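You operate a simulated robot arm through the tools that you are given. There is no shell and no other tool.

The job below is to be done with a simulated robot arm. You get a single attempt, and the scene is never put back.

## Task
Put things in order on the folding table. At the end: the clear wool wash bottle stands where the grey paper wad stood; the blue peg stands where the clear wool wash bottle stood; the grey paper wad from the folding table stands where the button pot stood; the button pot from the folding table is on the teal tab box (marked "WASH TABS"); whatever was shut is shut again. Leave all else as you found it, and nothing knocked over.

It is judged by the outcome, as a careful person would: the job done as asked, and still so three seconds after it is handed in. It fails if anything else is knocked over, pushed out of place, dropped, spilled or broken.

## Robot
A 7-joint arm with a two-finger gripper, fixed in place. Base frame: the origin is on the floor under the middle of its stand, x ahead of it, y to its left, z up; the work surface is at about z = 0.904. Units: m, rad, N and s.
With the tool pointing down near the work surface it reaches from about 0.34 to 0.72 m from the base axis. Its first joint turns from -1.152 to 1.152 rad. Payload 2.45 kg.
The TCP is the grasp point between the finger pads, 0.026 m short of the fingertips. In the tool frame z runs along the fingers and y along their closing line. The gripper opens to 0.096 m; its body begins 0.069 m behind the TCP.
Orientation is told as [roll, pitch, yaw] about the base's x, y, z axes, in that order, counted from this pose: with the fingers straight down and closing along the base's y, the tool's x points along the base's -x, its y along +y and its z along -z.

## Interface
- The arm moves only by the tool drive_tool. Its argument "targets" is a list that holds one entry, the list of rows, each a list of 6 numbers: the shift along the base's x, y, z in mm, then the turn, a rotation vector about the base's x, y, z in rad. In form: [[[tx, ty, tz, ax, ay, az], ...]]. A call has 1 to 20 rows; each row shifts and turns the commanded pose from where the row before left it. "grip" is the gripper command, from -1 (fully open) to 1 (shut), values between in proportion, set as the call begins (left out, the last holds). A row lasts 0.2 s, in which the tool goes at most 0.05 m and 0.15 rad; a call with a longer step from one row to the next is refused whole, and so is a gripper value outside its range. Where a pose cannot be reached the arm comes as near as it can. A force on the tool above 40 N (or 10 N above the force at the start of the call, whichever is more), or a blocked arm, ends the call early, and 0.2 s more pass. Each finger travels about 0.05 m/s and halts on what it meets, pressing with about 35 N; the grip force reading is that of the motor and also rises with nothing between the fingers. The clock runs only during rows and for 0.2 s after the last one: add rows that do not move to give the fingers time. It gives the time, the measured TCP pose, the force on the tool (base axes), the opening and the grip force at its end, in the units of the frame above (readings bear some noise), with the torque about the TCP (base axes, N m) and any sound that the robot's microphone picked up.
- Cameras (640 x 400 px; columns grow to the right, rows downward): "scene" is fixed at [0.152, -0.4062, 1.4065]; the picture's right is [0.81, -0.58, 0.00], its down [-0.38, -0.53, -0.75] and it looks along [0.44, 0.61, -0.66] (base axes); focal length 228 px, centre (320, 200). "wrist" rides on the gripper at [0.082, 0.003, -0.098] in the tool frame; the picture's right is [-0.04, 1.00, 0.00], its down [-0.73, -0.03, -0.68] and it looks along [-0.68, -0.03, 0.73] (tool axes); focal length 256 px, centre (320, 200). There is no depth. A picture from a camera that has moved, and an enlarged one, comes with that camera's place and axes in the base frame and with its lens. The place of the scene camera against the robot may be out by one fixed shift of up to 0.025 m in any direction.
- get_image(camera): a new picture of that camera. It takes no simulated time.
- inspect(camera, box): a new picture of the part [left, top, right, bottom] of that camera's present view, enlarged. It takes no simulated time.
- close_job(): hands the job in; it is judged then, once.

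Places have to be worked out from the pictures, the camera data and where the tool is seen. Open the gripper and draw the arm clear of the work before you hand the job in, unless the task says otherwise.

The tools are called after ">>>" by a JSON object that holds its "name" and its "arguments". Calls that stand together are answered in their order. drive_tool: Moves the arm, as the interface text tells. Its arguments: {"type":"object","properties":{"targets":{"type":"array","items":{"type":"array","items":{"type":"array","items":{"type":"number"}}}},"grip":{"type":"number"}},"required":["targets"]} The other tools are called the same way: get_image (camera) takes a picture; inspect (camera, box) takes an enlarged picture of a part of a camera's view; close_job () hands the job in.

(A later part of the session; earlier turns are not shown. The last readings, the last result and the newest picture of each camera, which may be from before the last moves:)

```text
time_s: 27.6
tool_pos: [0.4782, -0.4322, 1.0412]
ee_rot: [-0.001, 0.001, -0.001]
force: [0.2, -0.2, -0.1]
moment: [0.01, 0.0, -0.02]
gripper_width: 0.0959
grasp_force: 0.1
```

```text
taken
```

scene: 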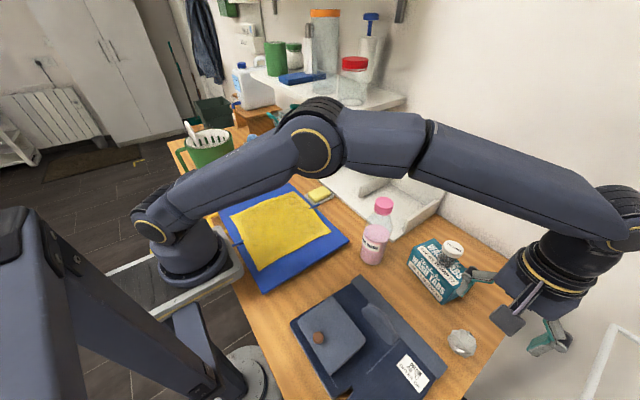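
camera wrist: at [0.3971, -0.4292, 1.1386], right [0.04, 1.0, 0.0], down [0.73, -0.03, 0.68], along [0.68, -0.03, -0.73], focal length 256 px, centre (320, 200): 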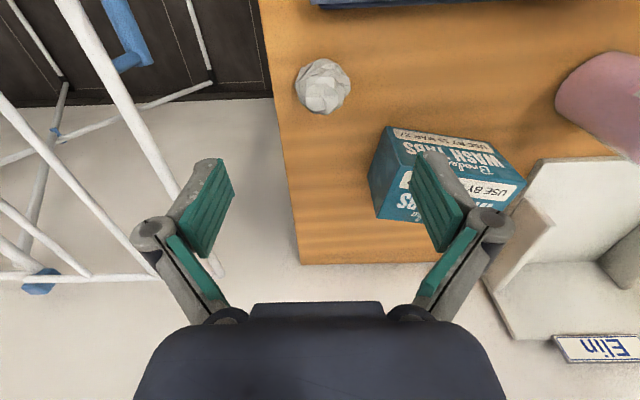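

The wad lies almost exactly below the TCP, at ≈(0.478, -0.430). I descend around it to TCP z≈0.915.

>>> {"name": "drive_tool", "arguments": {"targets": [[[0, 2, -30, 0, 0, 0], [0, 0, -35, 0, 0, 0], [0, 0, -30, 0, 0, 0], [0, 0, -20, 0, 0, 0], [0, 0, -10, 0, 0, 0], [0, 0, 0, 0, 0, 0]]]}}

>>> {"name": "get_image", "arguments": {"camera": "wrist"}}

>>> {"name": "get_image", "arguments": {"camera": "scene"}}

```text
time_s: 29.0
tool_pos: [0.4767, -0.4291, 0.917]
ee_rot: [-0.001, 0.0, 0.0]
force: [-0.1, -0.5, 0.1]
moment: [0.01, 0.02, -0.01]
gripper_width: 0.0961
grasp_force: 0.0
```

```text
taken
camera wrist: at [0.3964, -0.4268, 1.0144], right [0.04, 1.0, 0.0], down [0.73, -0.03, 0.68], along [0.68, -0.03, -0.73], focal length 256 px, centre (320, 200)
```

wrist: 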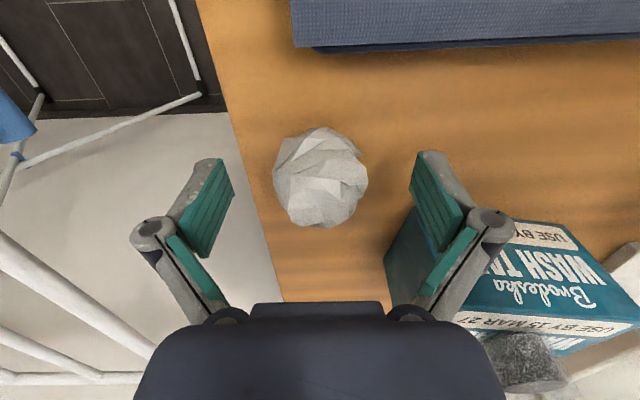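

```text
taken
```

scene: 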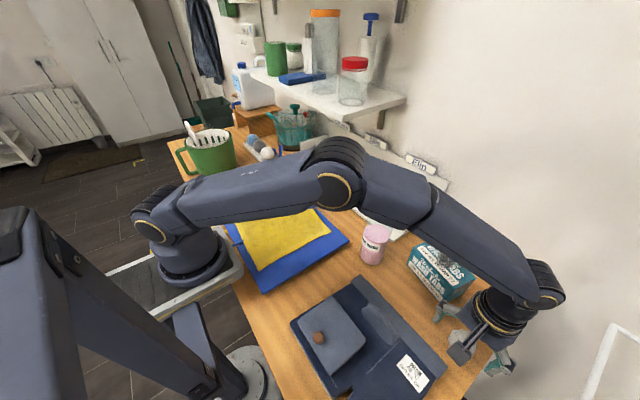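

The wad is centred between the pads, so I close on it.

>>> {"name": "drive_tool", "arguments": {"targets": [[[0, 0, 0, 0, 0, 0], [0, 0, 0, 0, 0, 0], [0, 0, 0, 0, 0, 0], [0, 0, 0, 0, 0, 0], [0, 0, 0, 0, 0, 0], [0, 0, 0, 0, 0, 0]]], "grip": 0.4}}

>>> {"name": "get_image", "arguments": {"camera": "wrist"}}

```text
time_s: 30.4
tool_pos: [0.4773, -0.4303, 0.9169]
ee_rot: [-0.001, -0.001, 0.0]
force: [0.5, -0.2, -0.3]
moment: [0.01, -0.01, 0.01]
gripper_width: 0.0378
grasp_force: 34.9
```

```text
taken
camera wrist: at [0.3964, -0.4268, 1.0147], right [0.04, 1.0, 0.0], down [0.73, -0.03, 0.68], along [0.68, -0.03, -0.73], focal length 256 px, centre (320, 200)
```

wrist: 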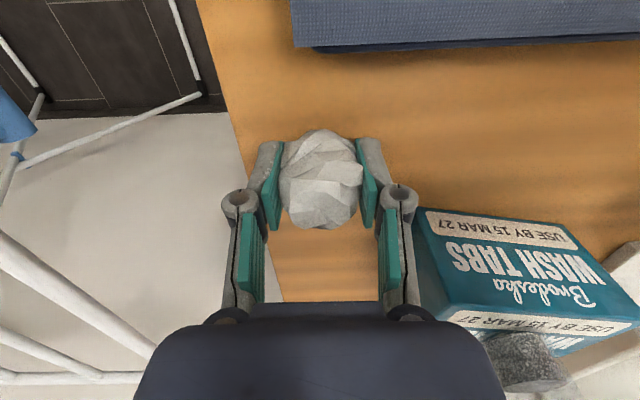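

The wad is held (0.038 opening, 35 N). I lift it straight up and check.

>>> {"name": "drive_tool", "arguments": {"targets": [[[0, 0, 10, 0, 0, 0], [0, 0, 20, 0, 0, 0], [0, 0, 40, 0, 0, 0], [0, 0, 40, 0, 0, 0], [0, 0, 40, 0, 0, 0], [0, 0, 40, 0, 0, 0], [0, 0, 40, 0, 0, 0], [0, 0, 0, 0, 0, 0]]]}}

>>> {"name": "get_image", "arguments": {"camera": "wrist"}}

>>> {"name": "get_image", "arguments": {"camera": "scene"}}

```text
time_s: 32.2
tool_pos: [0.479, -0.4302, 1.1461]
ee_rot: [0.0, 0.0, 0.0]
force: [0.2, -0.4, -0.2]
moment: [0.01, 0.03, 0.04]
gripper_width: 0.0377
grasp_force: 35.4
```

```text
taken
camera wrist: at [0.3978, -0.4282, 1.2431], right [0.04, 1.0, 0.0], down [0.73, -0.03, 0.68], along [0.68, -0.03, -0.73], focal length 256 px, centre (320, 200)
```

wrist: 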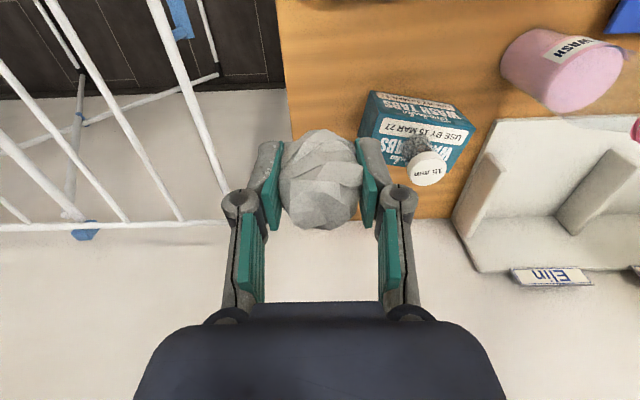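

```text
taken
```

scene: 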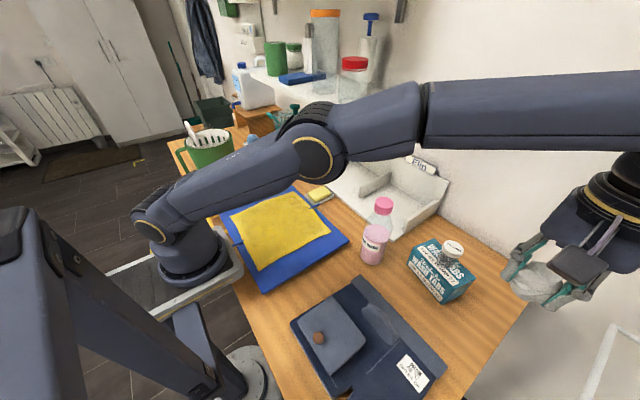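

The wad is lifted. I carry it at this height to above the pot's old spot (0.376, 0.351).

>>> {"name": "drive_tool", "arguments": {"targets": [[[-30, 20, 0, 0, 0, 0], [-36, 20, 0, 0, 0, 0], [-36, 20, 0, 0, 0, 0], [0, 45, 0, 0, 0, 0], [0, 45, 0, 0, 0, 0], [0, 45, 0, 0, 0, 0], [0, 45, 0, 0, 0, 0], [0, 45, 0, 0, 0, 0], [0, 45, 0, 0, 0, 0], [0, 45, 0, 0, 0, 0], [0, 45, 0, 0, 0, 0], [0, 45, 0, 0, 0, 0], [0, 45, 0, 0, 0, 0], [0, 45, 0, 0, 0, 0], [0, 45, 0, 0, 0, 0], [0, 45, 0, 0, 0, 0], [0, 45, 0, 0, 0, 0], [0, 45, 0, 0, 0, 0], [0, 45, 0, 0, 0, 0], [0, 0, 0, 0, 0, 0]]]}}

>>> {"name": "get_image", "arguments": {"camera": "wrist"}}

>>> {"name": "get_image", "arguments": {"camera": "scene"}}

```text
time_s: 36.4
tool_pos: [0.3741, 0.3487, 1.145]
ee_rot: [0.0, 0.0, -0.001]
force: [-0.2, 0.3, 0.1]
moment: [-0.01, 0.05, 0.02]
gripper_width: 0.0377
grasp_force: 35.1
```

```text
taken
camera wrist: at [0.2941, 0.3517, 1.2425], right [0.04, 1.0, 0.0], down [0.73, -0.03, 0.68], along [0.68, -0.03, -0.73], focal length 256 px, centre (320, 200)
```

wrist: 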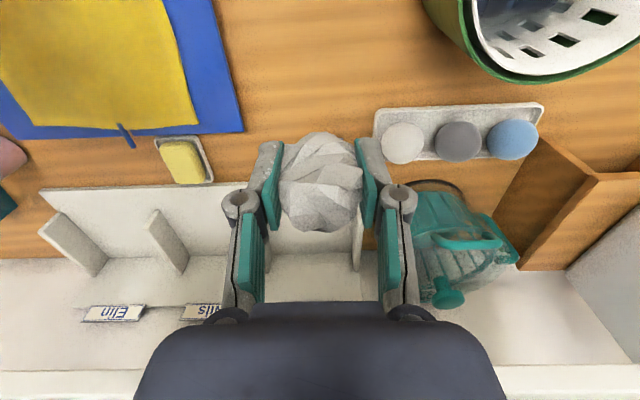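

```text
taken
```

scene: 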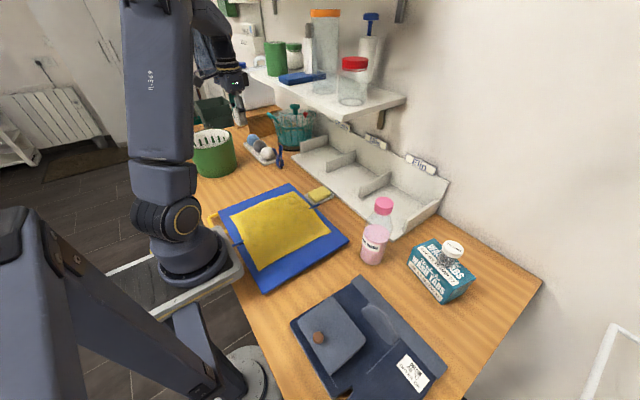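

I adjust by 2 mm and descend to just above the table.

>>> {"name": "drive_tool", "arguments": {"targets": [[[2, 2, -40, 0, 0, 0], [0, 0, -45, 0, 0, 0], [0, 0, -45, 0, 0, 0], [0, 0, -45, 0, 0, 0], [0, 0, -30, 0, 0, 0], [0, 0, -15, 0, 0, 0], [0, 0, 0, 0, 0, 0]]]}}

>>> {"name": "drive_tool", "arguments": {"targets": [[[0, 0, -3, 0, 0, 0], [0, 0, -3, 0, 0, 0], [0, 0, 0, 0, 0, 0]]]}}

```text
time_s: 38.0
tool_pos: [0.3776, 0.3525, 0.926]
ee_rot: [0.0, 0.0, 0.0]
force: [-0.2, 0.0, -0.6]
moment: [0.04, 0.02, -0.02]
gripper_width: 0.0378
grasp_force: 34.8
```

```text
time_s: 38.8
tool_pos: [0.3788, 0.3512, 0.9213]
ee_rot: [0.0, 0.001, 0.0]
force: [0.2, -0.1, 0.4]
moment: [0.0, -0.01, -0.01]
gripper_width: 0.0375
grasp_force: 34.8
```

No contact yet at 0.921, so I step down 2 mm at a time.

>>> {"name": "drive_tool", "arguments": {"targets": [[[-1, 0, -2, 0, 0, 0], [-1, 0, -1, 0, 0, 0], [0, 0, 0, 0, 0, 0]]]}}

>>> {"name": "drive_tool", "arguments": {"targets": [[[0, 0, -1, 0, 0, 0], [0, 0, 0, 0, 0, 0]]]}}

>>> {"name": "inspect", "arguments": {"camera": "scene", "box": [220, 140, 290, 190]}}

```text
time_s: 39.6
tool_pos: [0.3767, 0.3522, 0.9172]
ee_rot: [-0.001, 0.0, 0.0]
force: [-0.1, -0.4, -1.2]
moment: [0.0, 0.02, 0.0]
gripper_width: 0.0376
grasp_force: 35.0
```

```text
time_s: 40.2
tool_pos: [0.3762, 0.3504, 0.9152]
ee_rot: [0.001, 0.0, -0.001]
force: [0.5, -0.1, 0.7]
moment: [0.0, -0.01, 0.0]
gripper_width: 0.0377
grasp_force: 34.7
```

```text
8.00 times, centred on (255, 165) of scene
camera zoom: at [0.152, -0.4062, 1.4065], right [0.81, -0.58, 0.0], down [-0.38, -0.53, -0.75], along [0.44, 0.61, -0.66], focal length 1822 px, centre (840, 480)
```

zoom: 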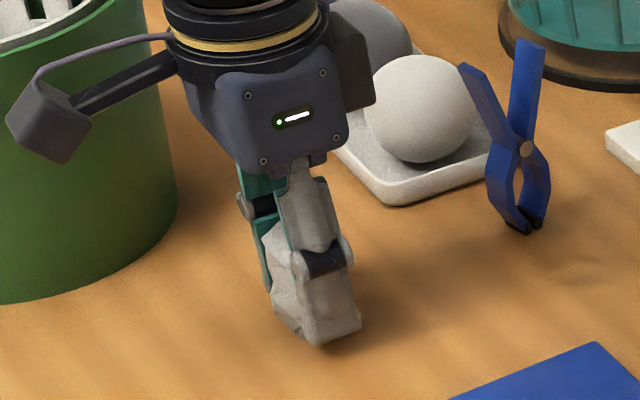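

There is no contact force at 0.915, and the scene view shows the wad close to the table. I continue 1 mm at a time.

>>> {"name": "drive_tool", "arguments": {"targets": [[[0, 0, -1, 0, 0, 0], [0, 0, 0, 0, 0, 0]]]}}

>>> {"name": "drive_tool", "arguments": {"targets": [[[0, 0, -1, 0, 0, 0], [0, 0, 0, 0, 0, 0]]]}}

>>> {"name": "inspect", "arguments": {"camera": "scene", "box": [230, 150, 290, 190]}}

```text
time_s: 40.8
tool_pos: [0.3773, 0.3518, 0.9149]
ee_rot: [0.002, -0.001, -0.001]
force: [-4.4, -1.8, 15.0]
moment: [-0.05, 0.16, -0.02]
gripper_width: 0.0377
grasp_force: 35.3
```

```text
time_s: 41.4
tool_pos: [0.3779, 0.3527, 0.9148]
ee_rot: [0.005, -0.004, -0.001]
force: [-3.4, -0.7, 29.9]
moment: [-0.05, 0.09, -0.01]
gripper_width: 0.0377
grasp_force: 35.2
```

```text
10.00 times, centred on (260, 170) of scene
camera zoom: at [0.1516, -0.4066, 1.4064], right [0.81, -0.58, 0.0], down [-0.38, -0.53, -0.75], along [0.44, 0.61, -0.66], focal length 2277 px, centre (920, 500)
```

zoom: 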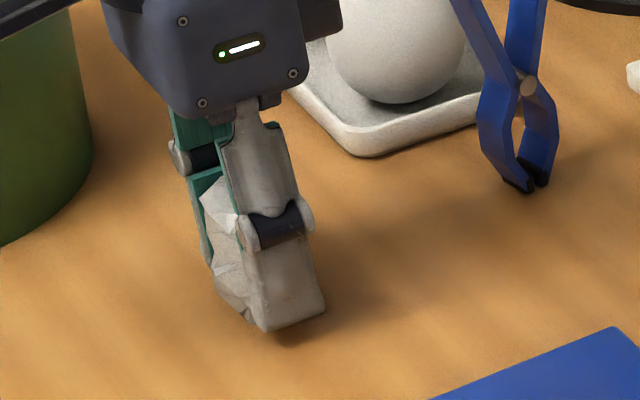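

Contact has been made (30 N). I relieve the pressure by raising 1.8 mm, then open the fingers gently.

>>> {"name": "drive_tool", "arguments": {"targets": [[[0, 0, 1.8, 0, 0, 0], [0, 0, 0, 0, 0, 0]]]}}

>>> {"name": "drive_tool", "arguments": {"targets": [[[0, 0, 0, 0, 0, 0], [0, 0, 0, 0, 0, 0], [0, 0, 0, 0, 0, 0], [0, 0, 0, 0, 0, 0], [0, 0, 0, 0, 0, 0]]], "grip": -0.7}}

>>> {"name": "get_image", "arguments": {"camera": "wrist"}}

>>> {"name": "inspect", "arguments": {"camera": "scene", "box": [220, 140, 290, 190]}}

```text
time_s: 42.0
tool_pos: [0.377, 0.3519, 0.9143]
ee_rot: [-0.001, -0.003, 0.0]
force: [3.5, 5.1, 12.2]
moment: [0.17, -0.2, 0.01]
gripper_width: 0.0375
grasp_force: 34.5
```

```text
time_s: 43.2
tool_pos: [0.3766, 0.3502, 0.9158]
ee_rot: [0.0, -0.001, 0.0]
force: [0.5, 0.7, 0.2]
moment: [0.01, -0.01, -0.02]
gripper_width: 0.0816
grasp_force: 0.1
```

```text
taken
camera wrist: at [0.2955, 0.3548, 1.0131], right [0.04, 1.0, 0.0], down [0.73, -0.03, 0.68], along [0.68, -0.03, -0.73], focal length 256 px, centre (320, 200)
```

wrist: 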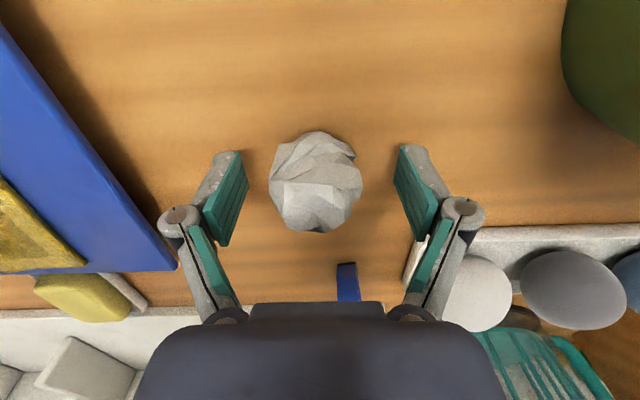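

```text
8.00 times, centred on (255, 165) of scene
camera zoom: at [0.152, -0.4062, 1.4065], right [0.81, -0.58, 0.0], down [-0.38, -0.53, -0.75], along [0.44, 0.61, -0.66], focal length 1822 px, centre (840, 480)
```

zoom: 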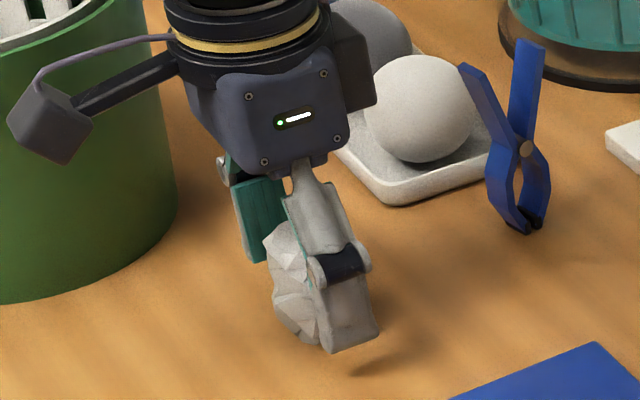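

The wad stands released at the pot's old spot. I lift straight up and check from above.

>>> {"name": "drive_tool", "arguments": {"targets": [[[0, 0, 10, 0, 0, 0], [0, 0, 25, 0, 0, 0], [0, 0, 45, 0, 0, 0], [0, 0, 45, 0, 0, 0], [0, 0, 45, 0, 0, 0], [0, 0, 45, 0, 0, 0], [0, 0, 20, 0, 0, 0], [0, 0, 0, 0, 0, 0]]]}}

>>> {"name": "get_image", "arguments": {"camera": "wrist"}}

>>> {"name": "inspect", "arguments": {"camera": "scene", "box": [220, 130, 310, 190]}}

>>> {"name": "inspect", "arguments": {"camera": "wrist", "box": [300, 20, 460, 200]}}

```text
time_s: 45.0
tool_pos: [0.3773, 0.3514, 1.1491]
ee_rot: [-0.001, -0.001, 0.0]
force: [-0.3, 0.1, -0.8]
moment: [0.0, 0.03, -0.01]
gripper_width: 0.0815
grasp_force: 0.1
```

```text
taken
camera wrist: at [0.2964, 0.3539, 1.2475], right [0.04, 1.0, 0.0], down [0.73, -0.03, 0.68], along [0.68, -0.03, -0.73], focal length 256 px, centre (320, 200)
```

wrist: 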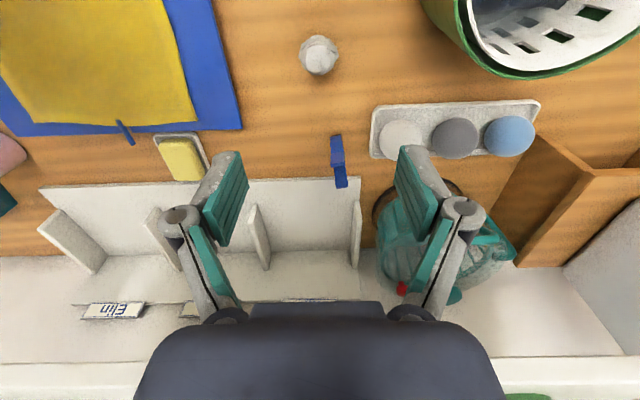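

```text
6.67 times, centred on (265, 160) of scene
camera zoom: at [0.152, -0.4062, 1.4065], right [0.81, -0.58, 0.0], down [-0.38, -0.53, -0.75], along [0.44, 0.61, -0.66], focal length 1518 px, centre (687, 467)
```

zoom: 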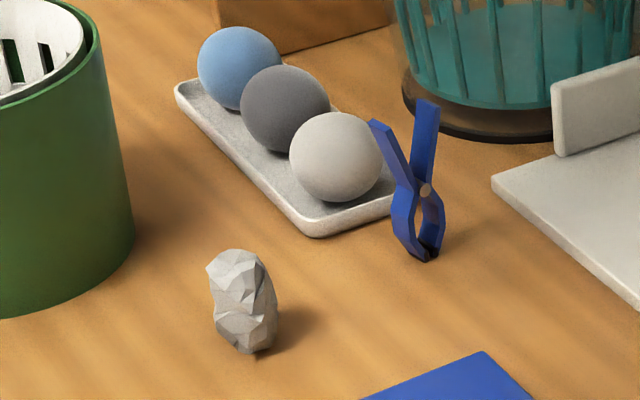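

```text
2.22 times, centred on (380, 110) of wrist
camera zoom: at [0.2964, 0.3539, 1.2475], right [0.04, 1.0, 0.0], down [0.73, -0.03, 0.68], along [0.68, -0.03, -0.73], focal length 569 px, centre (187, 400)
```

zoom: 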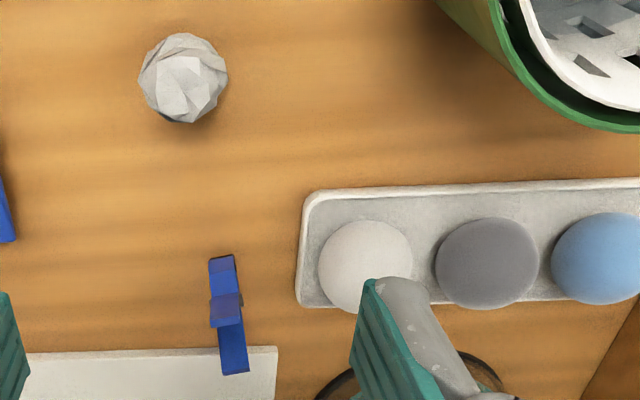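

The wad sits at ≈(0.378, 0.348), where the pot stood. Next I travel back to the bottle's y position.

>>> {"name": "drive_tool", "arguments": {"targets": [[[0, -30, 5, 0, 0, 0], [0, -45, 10, 0, 0, 0], [0, -45, 10, 0, 0, 0], [0, -45, 10, 0, 0, 0], [0, -45, 10, 0, 0, 0], [0, -45, 5, 0, 0, 0], [0, -45, 0, 0, 0, 0], [0, -45, 0, 0, 0, 0], [0, -45, 0, 0, 0, 0], [0, -45, 0, 0, 0, 0], [0, -45, 0, 0, 0, 0], [0, -39, 0, 0, 0, 0], [0, 0, 0, 0, 0, 0]]], "grip": -1}}

>>> {"name": "get_image", "arguments": {"camera": "wrist"}}

>>> {"name": "inspect", "arguments": {"camera": "wrist", "box": [240, 80, 420, 260]}}

```text
time_s: 47.8
tool_pos: [0.3765, -0.1699, 1.2002]
ee_rot: [-0.001, 0.001, 0.001]
force: [0.4, -0.1, -0.3]
moment: [0.04, -0.04, 0.04]
gripper_width: 0.0958
grasp_force: 0.1
```

```text
taken
camera wrist: at [0.2949, -0.1665, 1.2983], right [0.04, 1.0, 0.0], down [0.73, -0.03, 0.68], along [0.68, -0.03, -0.73], focal length 256 px, centre (320, 200)
```

wrist: 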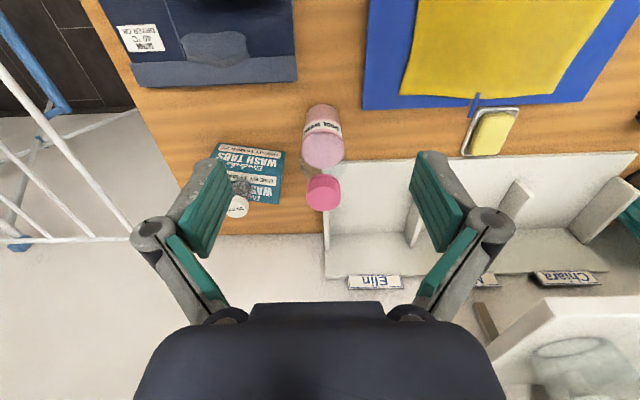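

```text
2.22 times, centred on (330, 170) of wrist
camera zoom: at [0.2949, -0.1665, 1.2983], right [0.04, 1.0, 0.0], down [0.73, -0.03, 0.68], along [0.68, -0.03, -0.73], focal length 569 px, centre (298, 267)
```

zoom: 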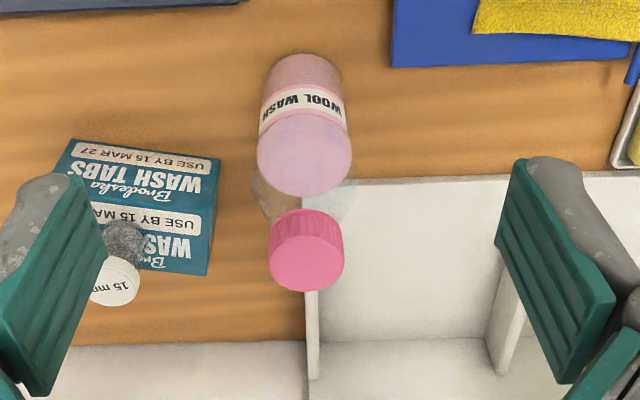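

The cap top is at about y=-0.171, and the bottle axis is near x≈0.493. I move forward over it at z=1.2 for a refined view.

>>> {"name": "drive_tool", "arguments": {"targets": [[[30, 0, 0, 0, 0, 0], [40, 0, 0, 0, 0, 0], [40, -1, 0, 0, 0, 0], [6, 0, 0, 0, 0, 0], [0, 0, 0, 0, 0, 0]]]}}

>>> {"name": "get_image", "arguments": {"camera": "wrist"}}

>>> {"name": "inspect", "arguments": {"camera": "wrist", "box": [260, 40, 380, 140]}}

>>> {"name": "get_image", "arguments": {"camera": "scene"}}

```text
time_s: 49.0
tool_pos: [0.4931, -0.168, 1.2002]
ee_rot: [-0.001, 0.0, 0.001]
force: [-0.4, 0.6, 0.0]
moment: [0.02, -0.03, 0.0]
gripper_width: 0.0956
grasp_force: 0.1
```

```text
taken
camera wrist: at [0.4123, -0.1656, 1.2984], right [0.04, 1.0, 0.0], down [0.73, -0.03, 0.68], along [0.68, -0.03, -0.73], focal length 256 px, centre (320, 200)
```

wrist: 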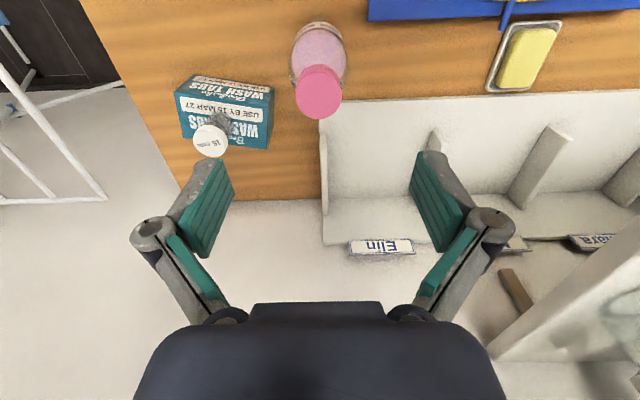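

```text
4.00 times, centred on (320, 90) of wrist
camera zoom: at [0.4123, -0.1656, 1.2984], right [0.04, 1.0, 0.0], down [0.73, -0.03, 0.68], along [0.68, -0.03, -0.73], focal length 1024 px, centre (320, 640)
```

zoom: 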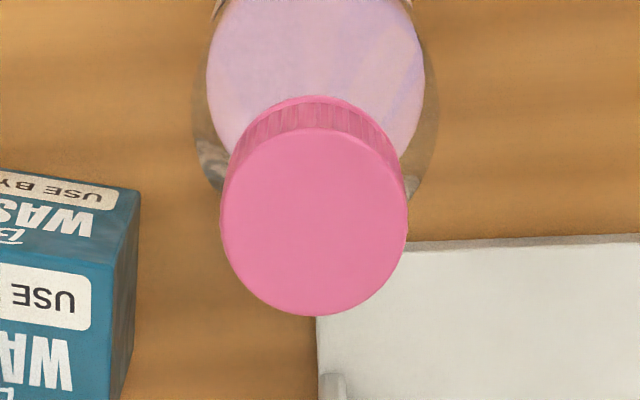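

```text
taken
```

scene: 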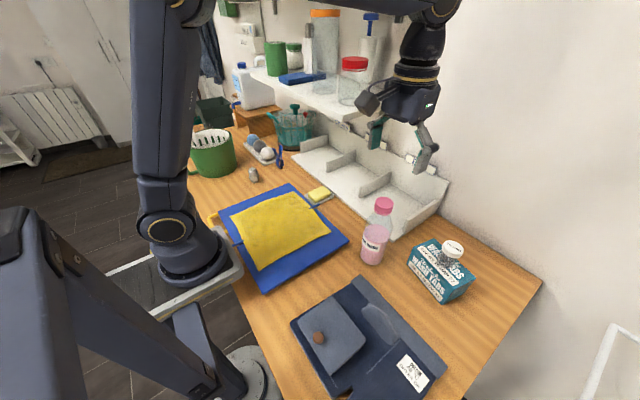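

The cap centre resolves to (0.495, -0.171) with its top at z≈1.081 and a diameter of about 0.039. I descend to TCP z≈1.065 to grip the cap.

>>> {"name": "drive_tool", "arguments": {"targets": [[[1, -1.5, -35, 0, 0, 0], [0.5, -1.5, -40, 0, 0, 0], [0, 0, -30, 0, 0, 0], [0, 0, -20, 0, 0, 0], [0, 0, -10, 0, 0, 0], [0, 0, 0, 0, 0, 0]]]}}

>>> {"name": "get_image", "arguments": {"camera": "wrist"}}

>>> {"name": "inspect", "arguments": {"camera": "scene", "box": [330, 120, 470, 280]}}

```text
time_s: 50.4
tool_pos: [0.4939, -0.1701, 1.0654]
ee_rot: [0.002, 0.0, 0.0]
force: [0.7, -0.7, -0.4]
moment: [-0.04, 0.02, 0.0]
gripper_width: 0.0958
grasp_force: 0.1
```

```text
taken
camera wrist: at [0.4123, -0.1683, 1.1637], right [0.04, 1.0, 0.0], down [0.73, -0.03, 0.68], along [0.68, -0.03, -0.73], focal length 256 px, centre (320, 200)
```

wrist: 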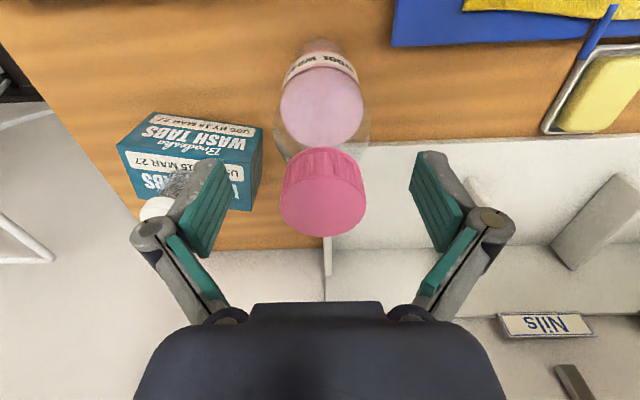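

```text
2.50 times, centred on (400, 200) of scene
camera zoom: at [0.152, -0.4062, 1.4065], right [0.81, -0.58, 0.0], down [-0.38, -0.53, -0.75], along [0.44, 0.61, -0.66], focal length 569 px, centre (120, 200)
```

zoom: 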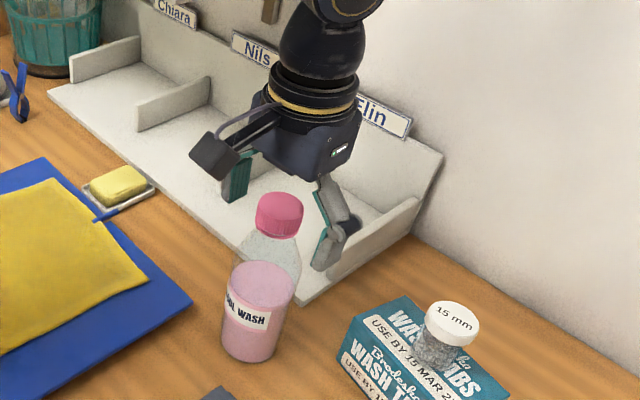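

The cap is centred between the pads, so I close on it.

>>> {"name": "drive_tool", "arguments": {"targets": [[[0, 0, 0, 0, 0, 0], [0, 0, 0, 0, 0, 0], [0, 0, 0, 0, 0, 0], [0, 0, 0, 0, 0, 0], [0, 0, 0, 0, 0, 0], [0, 0, 0, 0, 0, 0], [0, 0, 0, 0, 0, 0]]], "grip": 0.45}}

>>> {"name": "get_image", "arguments": {"camera": "wrist"}}

>>> {"name": "inspect", "arguments": {"camera": "scene", "box": [330, 120, 470, 280]}}

```text
time_s: 52.0
tool_pos: [0.4934, -0.1723, 1.0659]
ee_rot: [0.001, 0.0, 0.0]
force: [-0.2, 0.5, 3.4]
moment: [-0.01, 0.02, 0.03]
gripper_width: 0.039
grasp_force: 35.3
```

```text
taken
camera wrist: at [0.4123, -0.1683, 1.1641], right [0.04, 1.0, 0.0], down [0.73, -0.03, 0.68], along [0.68, -0.03, -0.73], focal length 256 px, centre (320, 200)
```

wrist: 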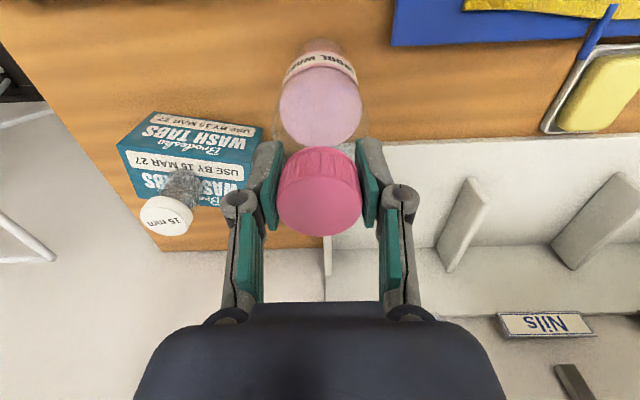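

```text
2.50 times, centred on (400, 200) of scene
camera zoom: at [0.152, -0.4062, 1.4065], right [0.81, -0.58, 0.0], down [-0.38, -0.53, -0.75], along [0.44, 0.61, -0.66], focal length 569 px, centre (120, 200)
```

zoom: 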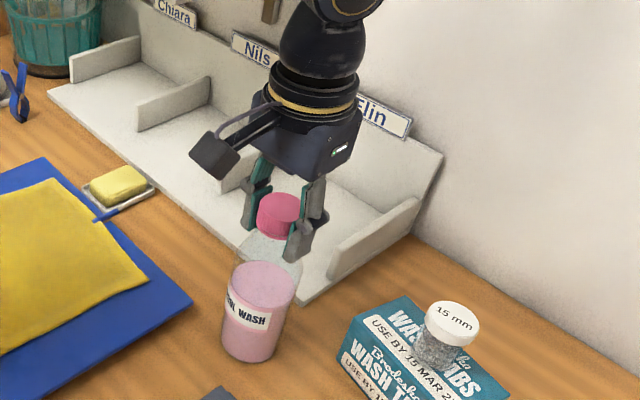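

The cap is gripped at 0.039 opening. I lift gently at first to check that the bottle follows.

>>> {"name": "drive_tool", "arguments": {"targets": [[[0, 0, 5, 0, 0, 0], [0, 0, 10, 0, 0, 0], [0, 0, 15, 0, 0, 0], [0, 0, 0, 0, 0, 0]]]}}

>>> {"name": "inspect", "arguments": {"camera": "scene", "box": [330, 120, 470, 280]}}

>>> {"name": "get_image", "arguments": {"camera": "wrist"}}

```text
time_s: 53.0
tool_pos: [0.4938, -0.1711, 1.096]
ee_rot: [0.002, 0.0, -0.001]
force: [-0.9, 0.4, -4.2]
moment: [-0.01, -0.02, 0.0]
gripper_width: 0.0392
grasp_force: 35.4
```

```text
2.50 times, centred on (400, 200) of scene
camera zoom: at [0.1521, -0.4062, 1.4065], right [0.81, -0.58, 0.0], down [-0.38, -0.53, -0.75], along [0.44, 0.61, -0.66], focal length 569 px, centre (120, 200)
```

zoom: 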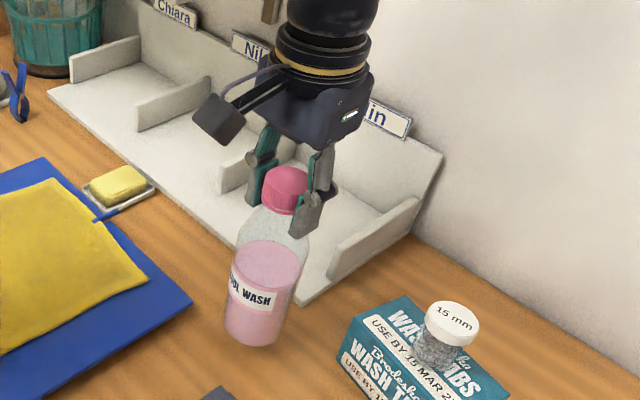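

```text
taken
camera wrist: at [0.4124, -0.1682, 1.1941], right [0.04, 1.0, 0.0], down [0.73, -0.03, 0.68], along [0.68, -0.03, -0.73], focal length 256 px, centre (320, 200)
```

wrist: 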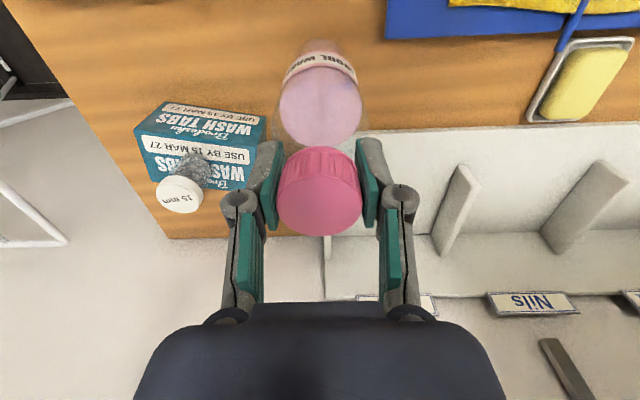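

The bottle comes up upright (about 4 N weight). I raise it well above the pot's height and carry it smoothly to above the wad's old spot (0.478, -0.430).

>>> {"name": "drive_tool", "arguments": {"targets": [[[0, 0, 30, 0, 0, 0], [0, 0, 40, 0, 0, 0], [0, 0, 40, 0, 0, 0], [0, 0, 30, 0, 0, 0], [-2, -20, 0, 0, 0, 0], [-2, -35, 0, 0, 0, 0], [-2, -35, 0, 0, 0, 0], [-2, -35, 0, 0, 0, 0], [-2, -35, 0, 0, 0, 0], [-2, -35, 0, 0, 0, 0], [-2, -35, 0, 0, 0, 0], [-2, -29, 0, 0, 0, 0], [0, 0, 0, 0, 0, 0], [0, 0, 0, 0, 0, 0]]]}}

>>> {"name": "get_image", "arguments": {"camera": "wrist"}}

>>> {"name": "get_image", "arguments": {"camera": "scene"}}

```text
time_s: 56.0
tool_pos: [0.4581, -0.4131, 1.2215]
ee_rot: [0.0, 0.0, -0.002]
force: [0.2, 0.0, -3.6]
moment: [-0.02, -0.01, 0.0]
gripper_width: 0.039
grasp_force: 35.3
out of reach, approached as far as the arm can: row 11, 12
```

```text
taken
camera wrist: at [0.3772, -0.4088, 1.3191], right [0.04, 1.0, 0.0], down [0.73, -0.03, 0.68], along [0.68, -0.03, -0.73], focal length 256 px, centre (320, 200)
```

wrist: 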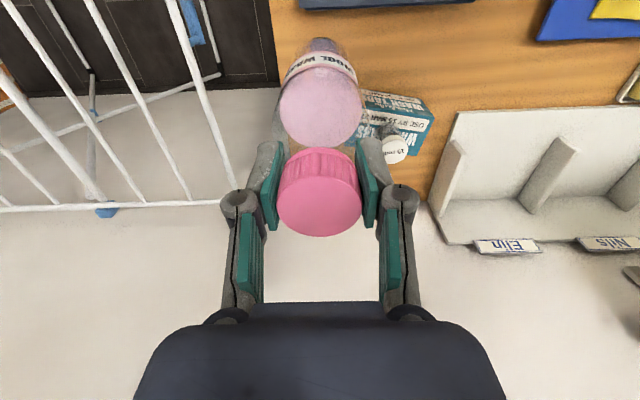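

```text
taken
```

scene: 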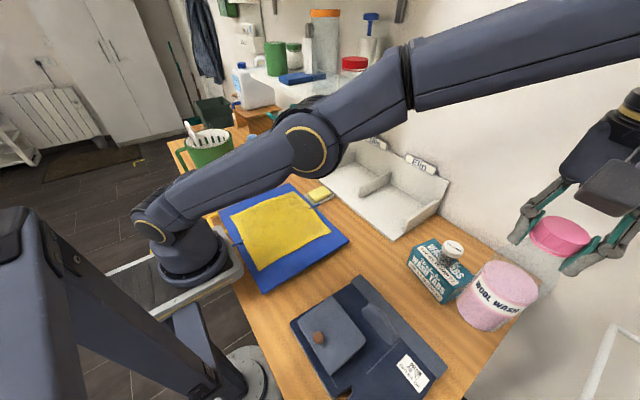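

The arm hit its reach limit at that height and stopped a little short. I lower, since the target is reachable lower down, and read the pose.

>>> {"name": "drive_tool", "arguments": {"targets": [[[0, 0, -20, 0, 0, 0], [0, 0, -20, 0, 0, 0], [0, 0, -20, 0, 0, 0], [0, 0, 0, 0, 0, 0], [0, 0, 0, 0, 0, 0]]]}}

>>> {"name": "get_image", "arguments": {"camera": "wrist"}}

```text
time_s: 57.2
tool_pos: [0.4577, -0.4128, 1.1588]
ee_rot: [0.001, 0.0, -0.001]
force: [-0.2, 0.1, -3.7]
moment: [0.01, 0.02, -0.02]
gripper_width: 0.0391
grasp_force: 35.0
```

```text
taken
camera wrist: at [0.3772, -0.4089, 1.2576], right [0.04, 1.0, 0.0], down [0.73, -0.03, 0.68], along [0.68, -0.03, -0.73], focal length 256 px, centre (320, 200)
```

wrist: 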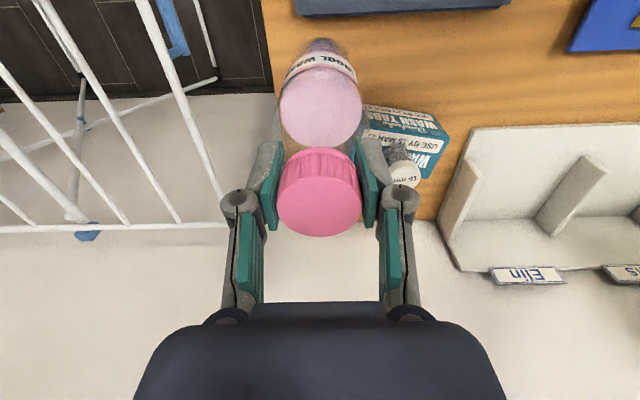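

The commanded pose was clipped to (0.458, -0.413). I shift the remaining (+20, -17) mm and lower to about 1 cm above contact.

>>> {"name": "drive_tool", "arguments": {"targets": [[[10, -9, -15, 0, 0, 0], [10, -8, -20, 0, 0, 0], [0, 0, -25, 0, 0, 0], [0, 0, -18, 0, 0, 0], [0, 0, 0, 0, 0, 0]]]}}

>>> {"name": "get_image", "arguments": {"camera": "wrist"}}

>>> {"name": "get_image", "arguments": {"camera": "scene"}}

```text
time_s: 58.4
tool_pos: [0.4778, -0.4288, 1.0824]
ee_rot: [-0.001, 0.0, 0.0]
force: [0.2, 0.3, -3.2]
moment: [0.0, -0.01, 0.0]
gripper_width: 0.039
grasp_force: 34.8
```

```text
taken
camera wrist: at [0.3967, -0.4257, 1.1808], right [0.04, 1.0, 0.0], down [0.73, -0.03, 0.68], along [0.68, -0.03, -0.73], focal length 256 px, centre (320, 200)
```

wrist: 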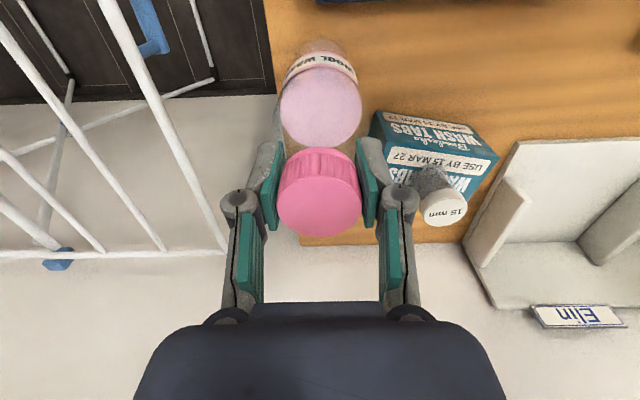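

```text
taken
```

scene: 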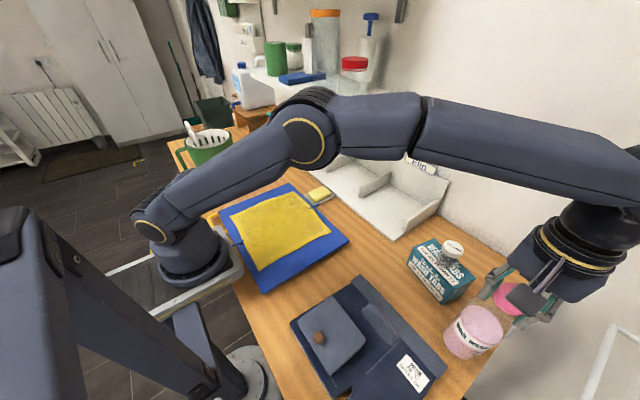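

I lower the last centimetre slowly, watching the force.

>>> {"name": "drive_tool", "arguments": {"targets": [[[0, -1, -5, 0, 0, 0], [0, 0, -4, 0, 0, 0], [0, 0, -3, 0, 0, 0], [0, 0, 0, 0, 0, 0]]]}}

>>> {"name": "drive_tool", "arguments": {"targets": [[[0, 0, -1.5, 0, 0, 0], [0, 0, -1.5, 0, 0, 0], [0, 0, 0, 0, 0, 0]]]}}

```text
time_s: 59.4
tool_pos: [0.4787, -0.428, 1.0729]
ee_rot: [0.0, 0.001, -0.001]
force: [0.1, 0.0, -3.7]
moment: [0.0, 0.01, 0.0]
gripper_width: 0.0389
grasp_force: 35.0
```

```text
time_s: 60.2
tool_pos: [0.4778, -0.4297, 1.0693]
ee_rot: [-0.001, 0.001, -0.001]
force: [0.4, 0.2, -3.7]
moment: [-0.01, 0.02, -0.03]
gripper_width: 0.039
grasp_force: 34.9
```

The weight still hangs at -3.7 N, so there is no contact yet. I continue 1 mm at a time.

>>> {"name": "drive_tool", "arguments": {"targets": [[[0, 0, -1, 0, 0, 0], [0, 0, -1, 0, 0, 0], [0, 0, 0, 0, 0, 0]]]}}

>>> {"name": "drive_tool", "arguments": {"targets": [[[0, 0, -1, 0, 0, 0], [0, 0, 0, 0, 0, 0]]]}}

```text
time_s: 61.0
tool_pos: [0.4776, -0.4291, 1.0674]
ee_rot: [0.0, -0.001, 0.0]
force: [0.0, -0.6, -5.2]
moment: [-0.02, 0.04, -0.02]
gripper_width: 0.0386
grasp_force: 35.6
```

```text
time_s: 61.6
tool_pos: [0.4781, -0.4293, 1.0679]
ee_rot: [0.0, -0.001, -0.001]
force: [-0.4, 0.5, 0.6]
moment: [0.05, 0.08, -0.04]
gripper_width: 0.0388
grasp_force: 34.6
```

The force rose from -5 to +0.6 N, so the bottle's base is touching. I press one more millimetre and then release.

>>> {"name": "drive_tool", "arguments": {"targets": [[[0, 0, -0.7, 0, 0, 0], [0, 0, 0, 0, 0, 0]]]}}

>>> {"name": "drive_tool", "arguments": {"targets": [[[0, 0, 0, 0, 0, 0], [0, 0, 0, 0, 0, 0], [0, 0, 0, 0, 0, 0], [0, 0, 0, 0, 0, 0], [0, 0, 0, 0, 0, 0]]], "grip": -0.7}}

>>> {"name": "get_image", "arguments": {"camera": "wrist"}}

>>> {"name": "get_image", "arguments": {"camera": "scene"}}

```text
time_s: 62.2
tool_pos: [0.4777, -0.4311, 1.067]
ee_rot: [-0.001, 0.0, 0.002]
force: [-2.2, 2.9, 9.7]
moment: [0.16, 0.36, -0.1]
gripper_width: 0.0387
grasp_force: 35.0
```

```text
time_s: 63.4
tool_pos: [0.479, -0.4305, 1.0667]
ee_rot: [0.001, -0.001, -0.002]
force: [0.2, 0.8, 0.3]
moment: [-0.01, 0.0, -0.01]
gripper_width: 0.0815
grasp_force: 0.0
```

```text
taken
camera wrist: at [0.397, -0.4269, 1.1639], right [0.04, 1.0, 0.0], down [0.73, -0.03, 0.68], along [0.68, -0.03, -0.73], focal length 256 px, centre (320, 200)
```

wrist: 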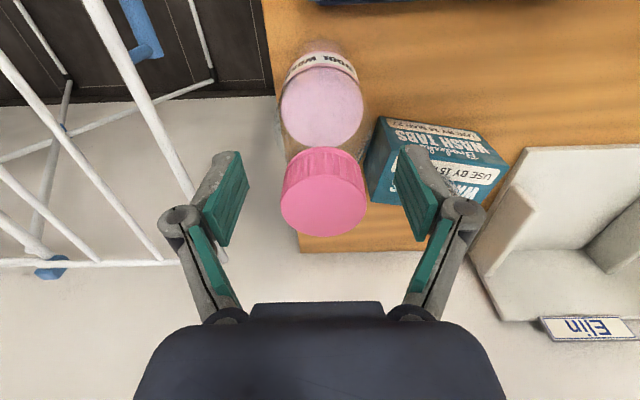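

```text
taken
```

scene: 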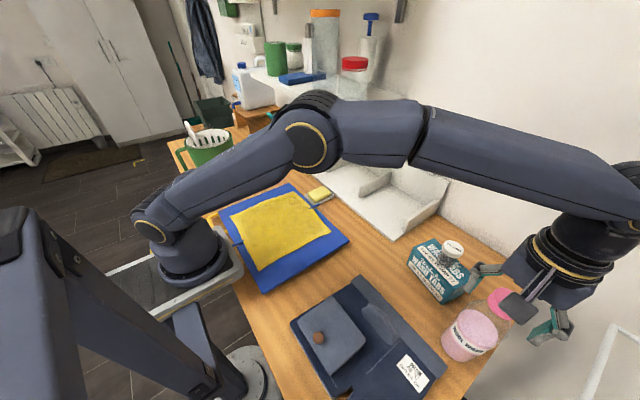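

The bottle stands released. I lift straight up past the cap and retract towards x≈0.38.

>>> {"name": "drive_tool", "arguments": {"targets": [[[0, 0, 10, 0, 0, 0], [0, 0, 25, 0, 0, 0], [0, 0, 35, 0, 0, 0], [0, 0, 35, 0, 0, 0], [-20, 10, 5, 0, 0, 0], [-40, 20, 0, 0, 0, 0], [-40, 30, 0, 0, 0, 0], [0, 0, 0, 0, 0, 0]]]}}

>>> {"name": "get_image", "arguments": {"camera": "wrist"}}

>>> {"name": "get_image", "arguments": {"camera": "scene"}}

```text
time_s: 65.2
tool_pos: [0.3807, -0.3687, 1.1756]
ee_rot: [-0.001, -0.001, -0.001]
force: [-0.7, -0.5, -0.2]
moment: [-0.01, 0.03, -0.04]
gripper_width: 0.0817
grasp_force: 0.0
```

```text
taken
camera wrist: at [0.2988, -0.3662, 1.272], right [0.04, 1.0, 0.0], down [0.73, -0.03, 0.68], along [0.68, -0.03, -0.73], focal length 256 px, centre (320, 200)
```

wrist: 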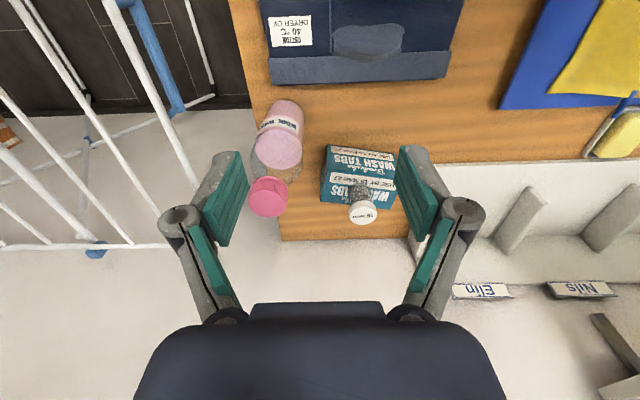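

```text
taken
```

scene: 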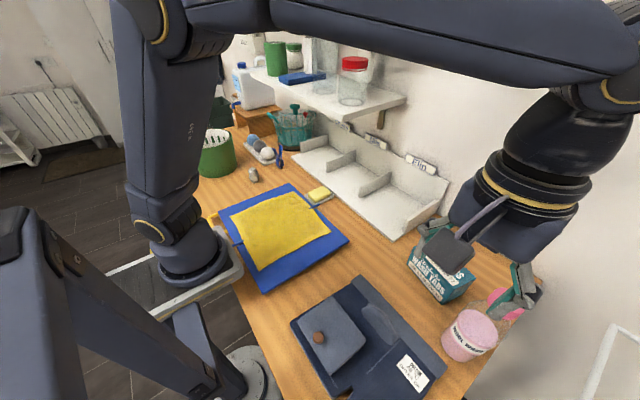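

The bottle stands at the wad's old place, with the pot and box undisturbed. Now for the peg: I travel back to the left at x≈0.36 to get a view straight in line with it.

>>> {"name": "drive_tool", "arguments": {"targets": [[[-5, 30, 0, 0, 0, 0], [-5, 45, 0, 0, 0, 0], [-5, 45, 0, 0, 0, 0], [-5, 45, 0, 0, 0, 0], [0, 45, 0, 0, 0, 0], [0, 45, 0, 0, 0, 0], [0, 45, 0, 0, 0, 0], [0, 45, 0, 0, 0, 0], [0, 45, 0, 0, 0, 0], [0, 45, 0, 0, 0, 0], [0, 45, 0, 0, 0, 0], [0, 45, 0, 0, 0, 0], [0, 45, -10, 0, 0, 0], [0, 45, -15, 0, 0, 0], [0, 45, -15, 0, 0, 0], [0, 45, -15, 0, 0, 0], [0, 34, 0, 0, 0, 0], [0, 0, 0, 0, 0, 0]]]}}

>>> {"name": "get_image", "arguments": {"camera": "wrist"}}

>>> {"name": "inspect", "arguments": {"camera": "wrist", "box": [260, 100, 400, 240]}}

>>> {"name": "get_image", "arguments": {"camera": "scene"}}

```text
time_s: 69.0
tool_pos: [0.3564, 0.3697, 1.1228]
ee_rot: [0.002, 0.0, 0.0]
force: [0.5, 0.6, -0.5]
moment: [-0.02, 0.01, 0.0]
gripper_width: 0.0816
grasp_force: 0.0
```

```text
taken
camera wrist: at [0.2746, 0.3718, 1.2203], right [0.04, 1.0, 0.0], down [0.73, -0.03, 0.68], along [0.68, -0.03, -0.73], focal length 256 px, centre (320, 200)
```

wrist: 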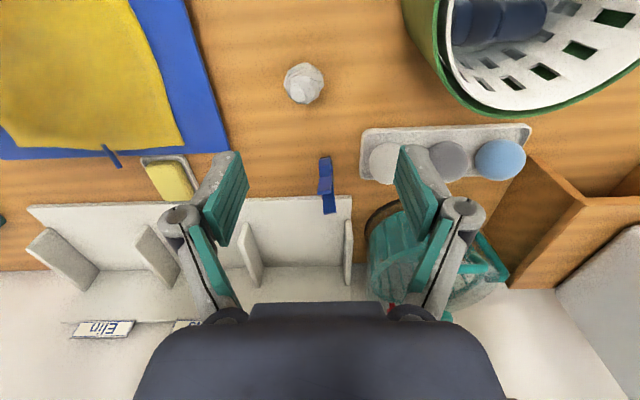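

```text
2.86 times, centred on (330, 170) of wrist
camera zoom: at [0.2746, 0.3718, 1.2203], right [0.04, 1.0, 0.0], down [0.73, -0.03, 0.68], along [0.68, -0.03, -0.73], focal length 731 px, centre (291, 286)
```

zoom: 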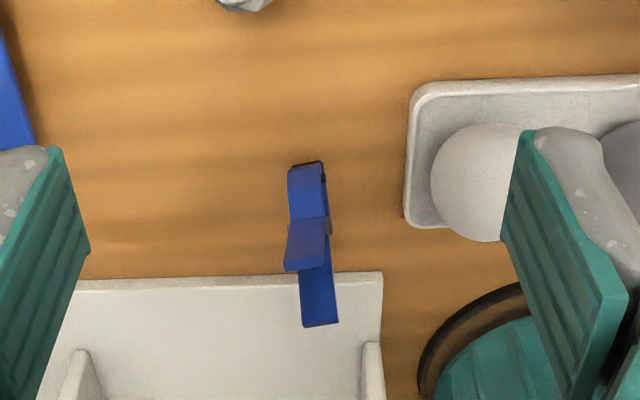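

```text
taken
```

scene: 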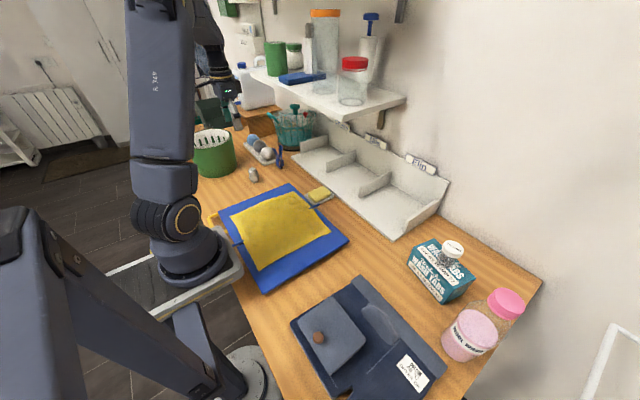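

From here the peg reads as follows:
- Centre: ≈(0.497, 0.371), with its flat plane yawed +0.16 rad.
- Heights: handle tips z≈0.989, axle z≈0.94 with small protruding stubs.

I will yaw the tool 0.16 rad and lean the hand back 0.3 rad to clear the shelf, then grip the handles above the axle.

>>> {"name": "drive_tool", "arguments": {"targets": [[[0, 0, 0, 0, 0, 0.08], [0, 0, 0, 0, 0, 0.08], [0, 0, 0, 0.0159, -0.0987, 0], [0, 0, 0, 0.0159, -0.0987, 0], [0, 0, 0, 0.0159, -0.0987, 0], [0, 0, 0, 0, 0, 0]]], "grip": -0.15}}

>>> {"name": "get_image", "arguments": {"camera": "wrist"}}

>>> {"name": "get_image", "arguments": {"camera": "scene"}}

```text
time_s: 70.4
tool_pos: [0.3571, 0.3694, 1.1207]
ee_rot: [-0.001, -0.304, 0.161]
force: [0.4, -0.1, -0.4]
moment: [0.01, -0.01, 0.0]
gripper_width: 0.0553
grasp_force: 0.0
```

```text
taken
camera wrist: at [0.2513, 0.3551, 1.1902], right [-0.12, 0.99, 0.01], down [0.5, 0.05, 0.87], along [0.86, 0.11, -0.5], focal length 256 px, centre (320, 200)
```

wrist: 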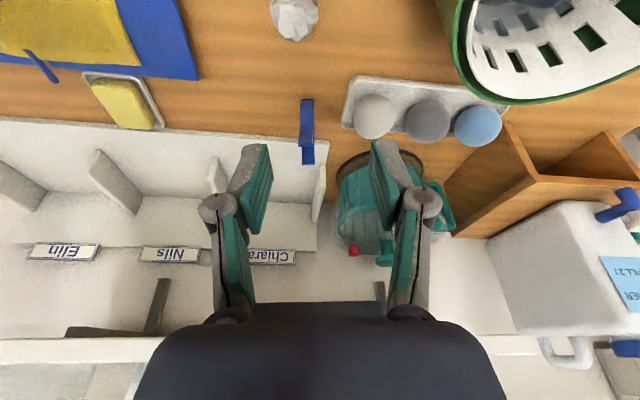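

```text
taken
```

scene: 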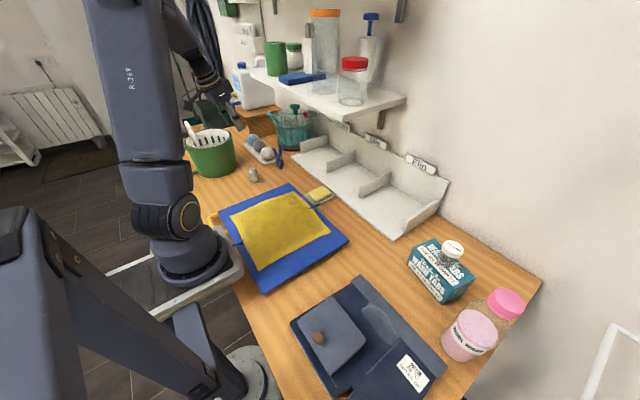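

The orientation is as intended. I zoom in on the peg from this tilted view to cross-check its place.

>>> {"name": "inspect", "arguments": {"camera": "wrist", "box": [260, 80, 360, 180]}}

```text
4.00 times, centred on (310, 130) of wrist
camera zoom: at [0.2513, 0.3551, 1.1902], right [-0.12, 0.99, 0.01], down [0.5, 0.05, 0.87], along [0.86, 0.11, -0.5], focal length 1024 px, centre (360, 480)
```

zoom: 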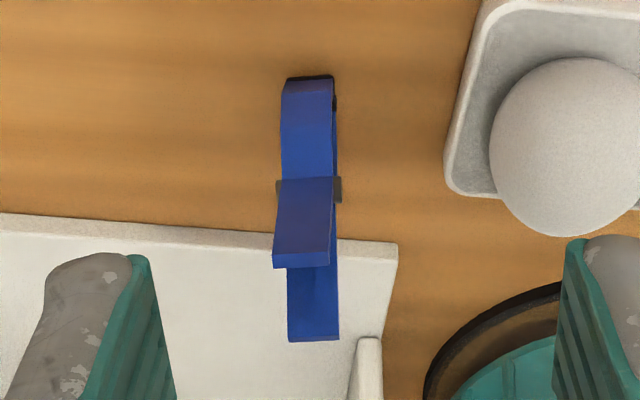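

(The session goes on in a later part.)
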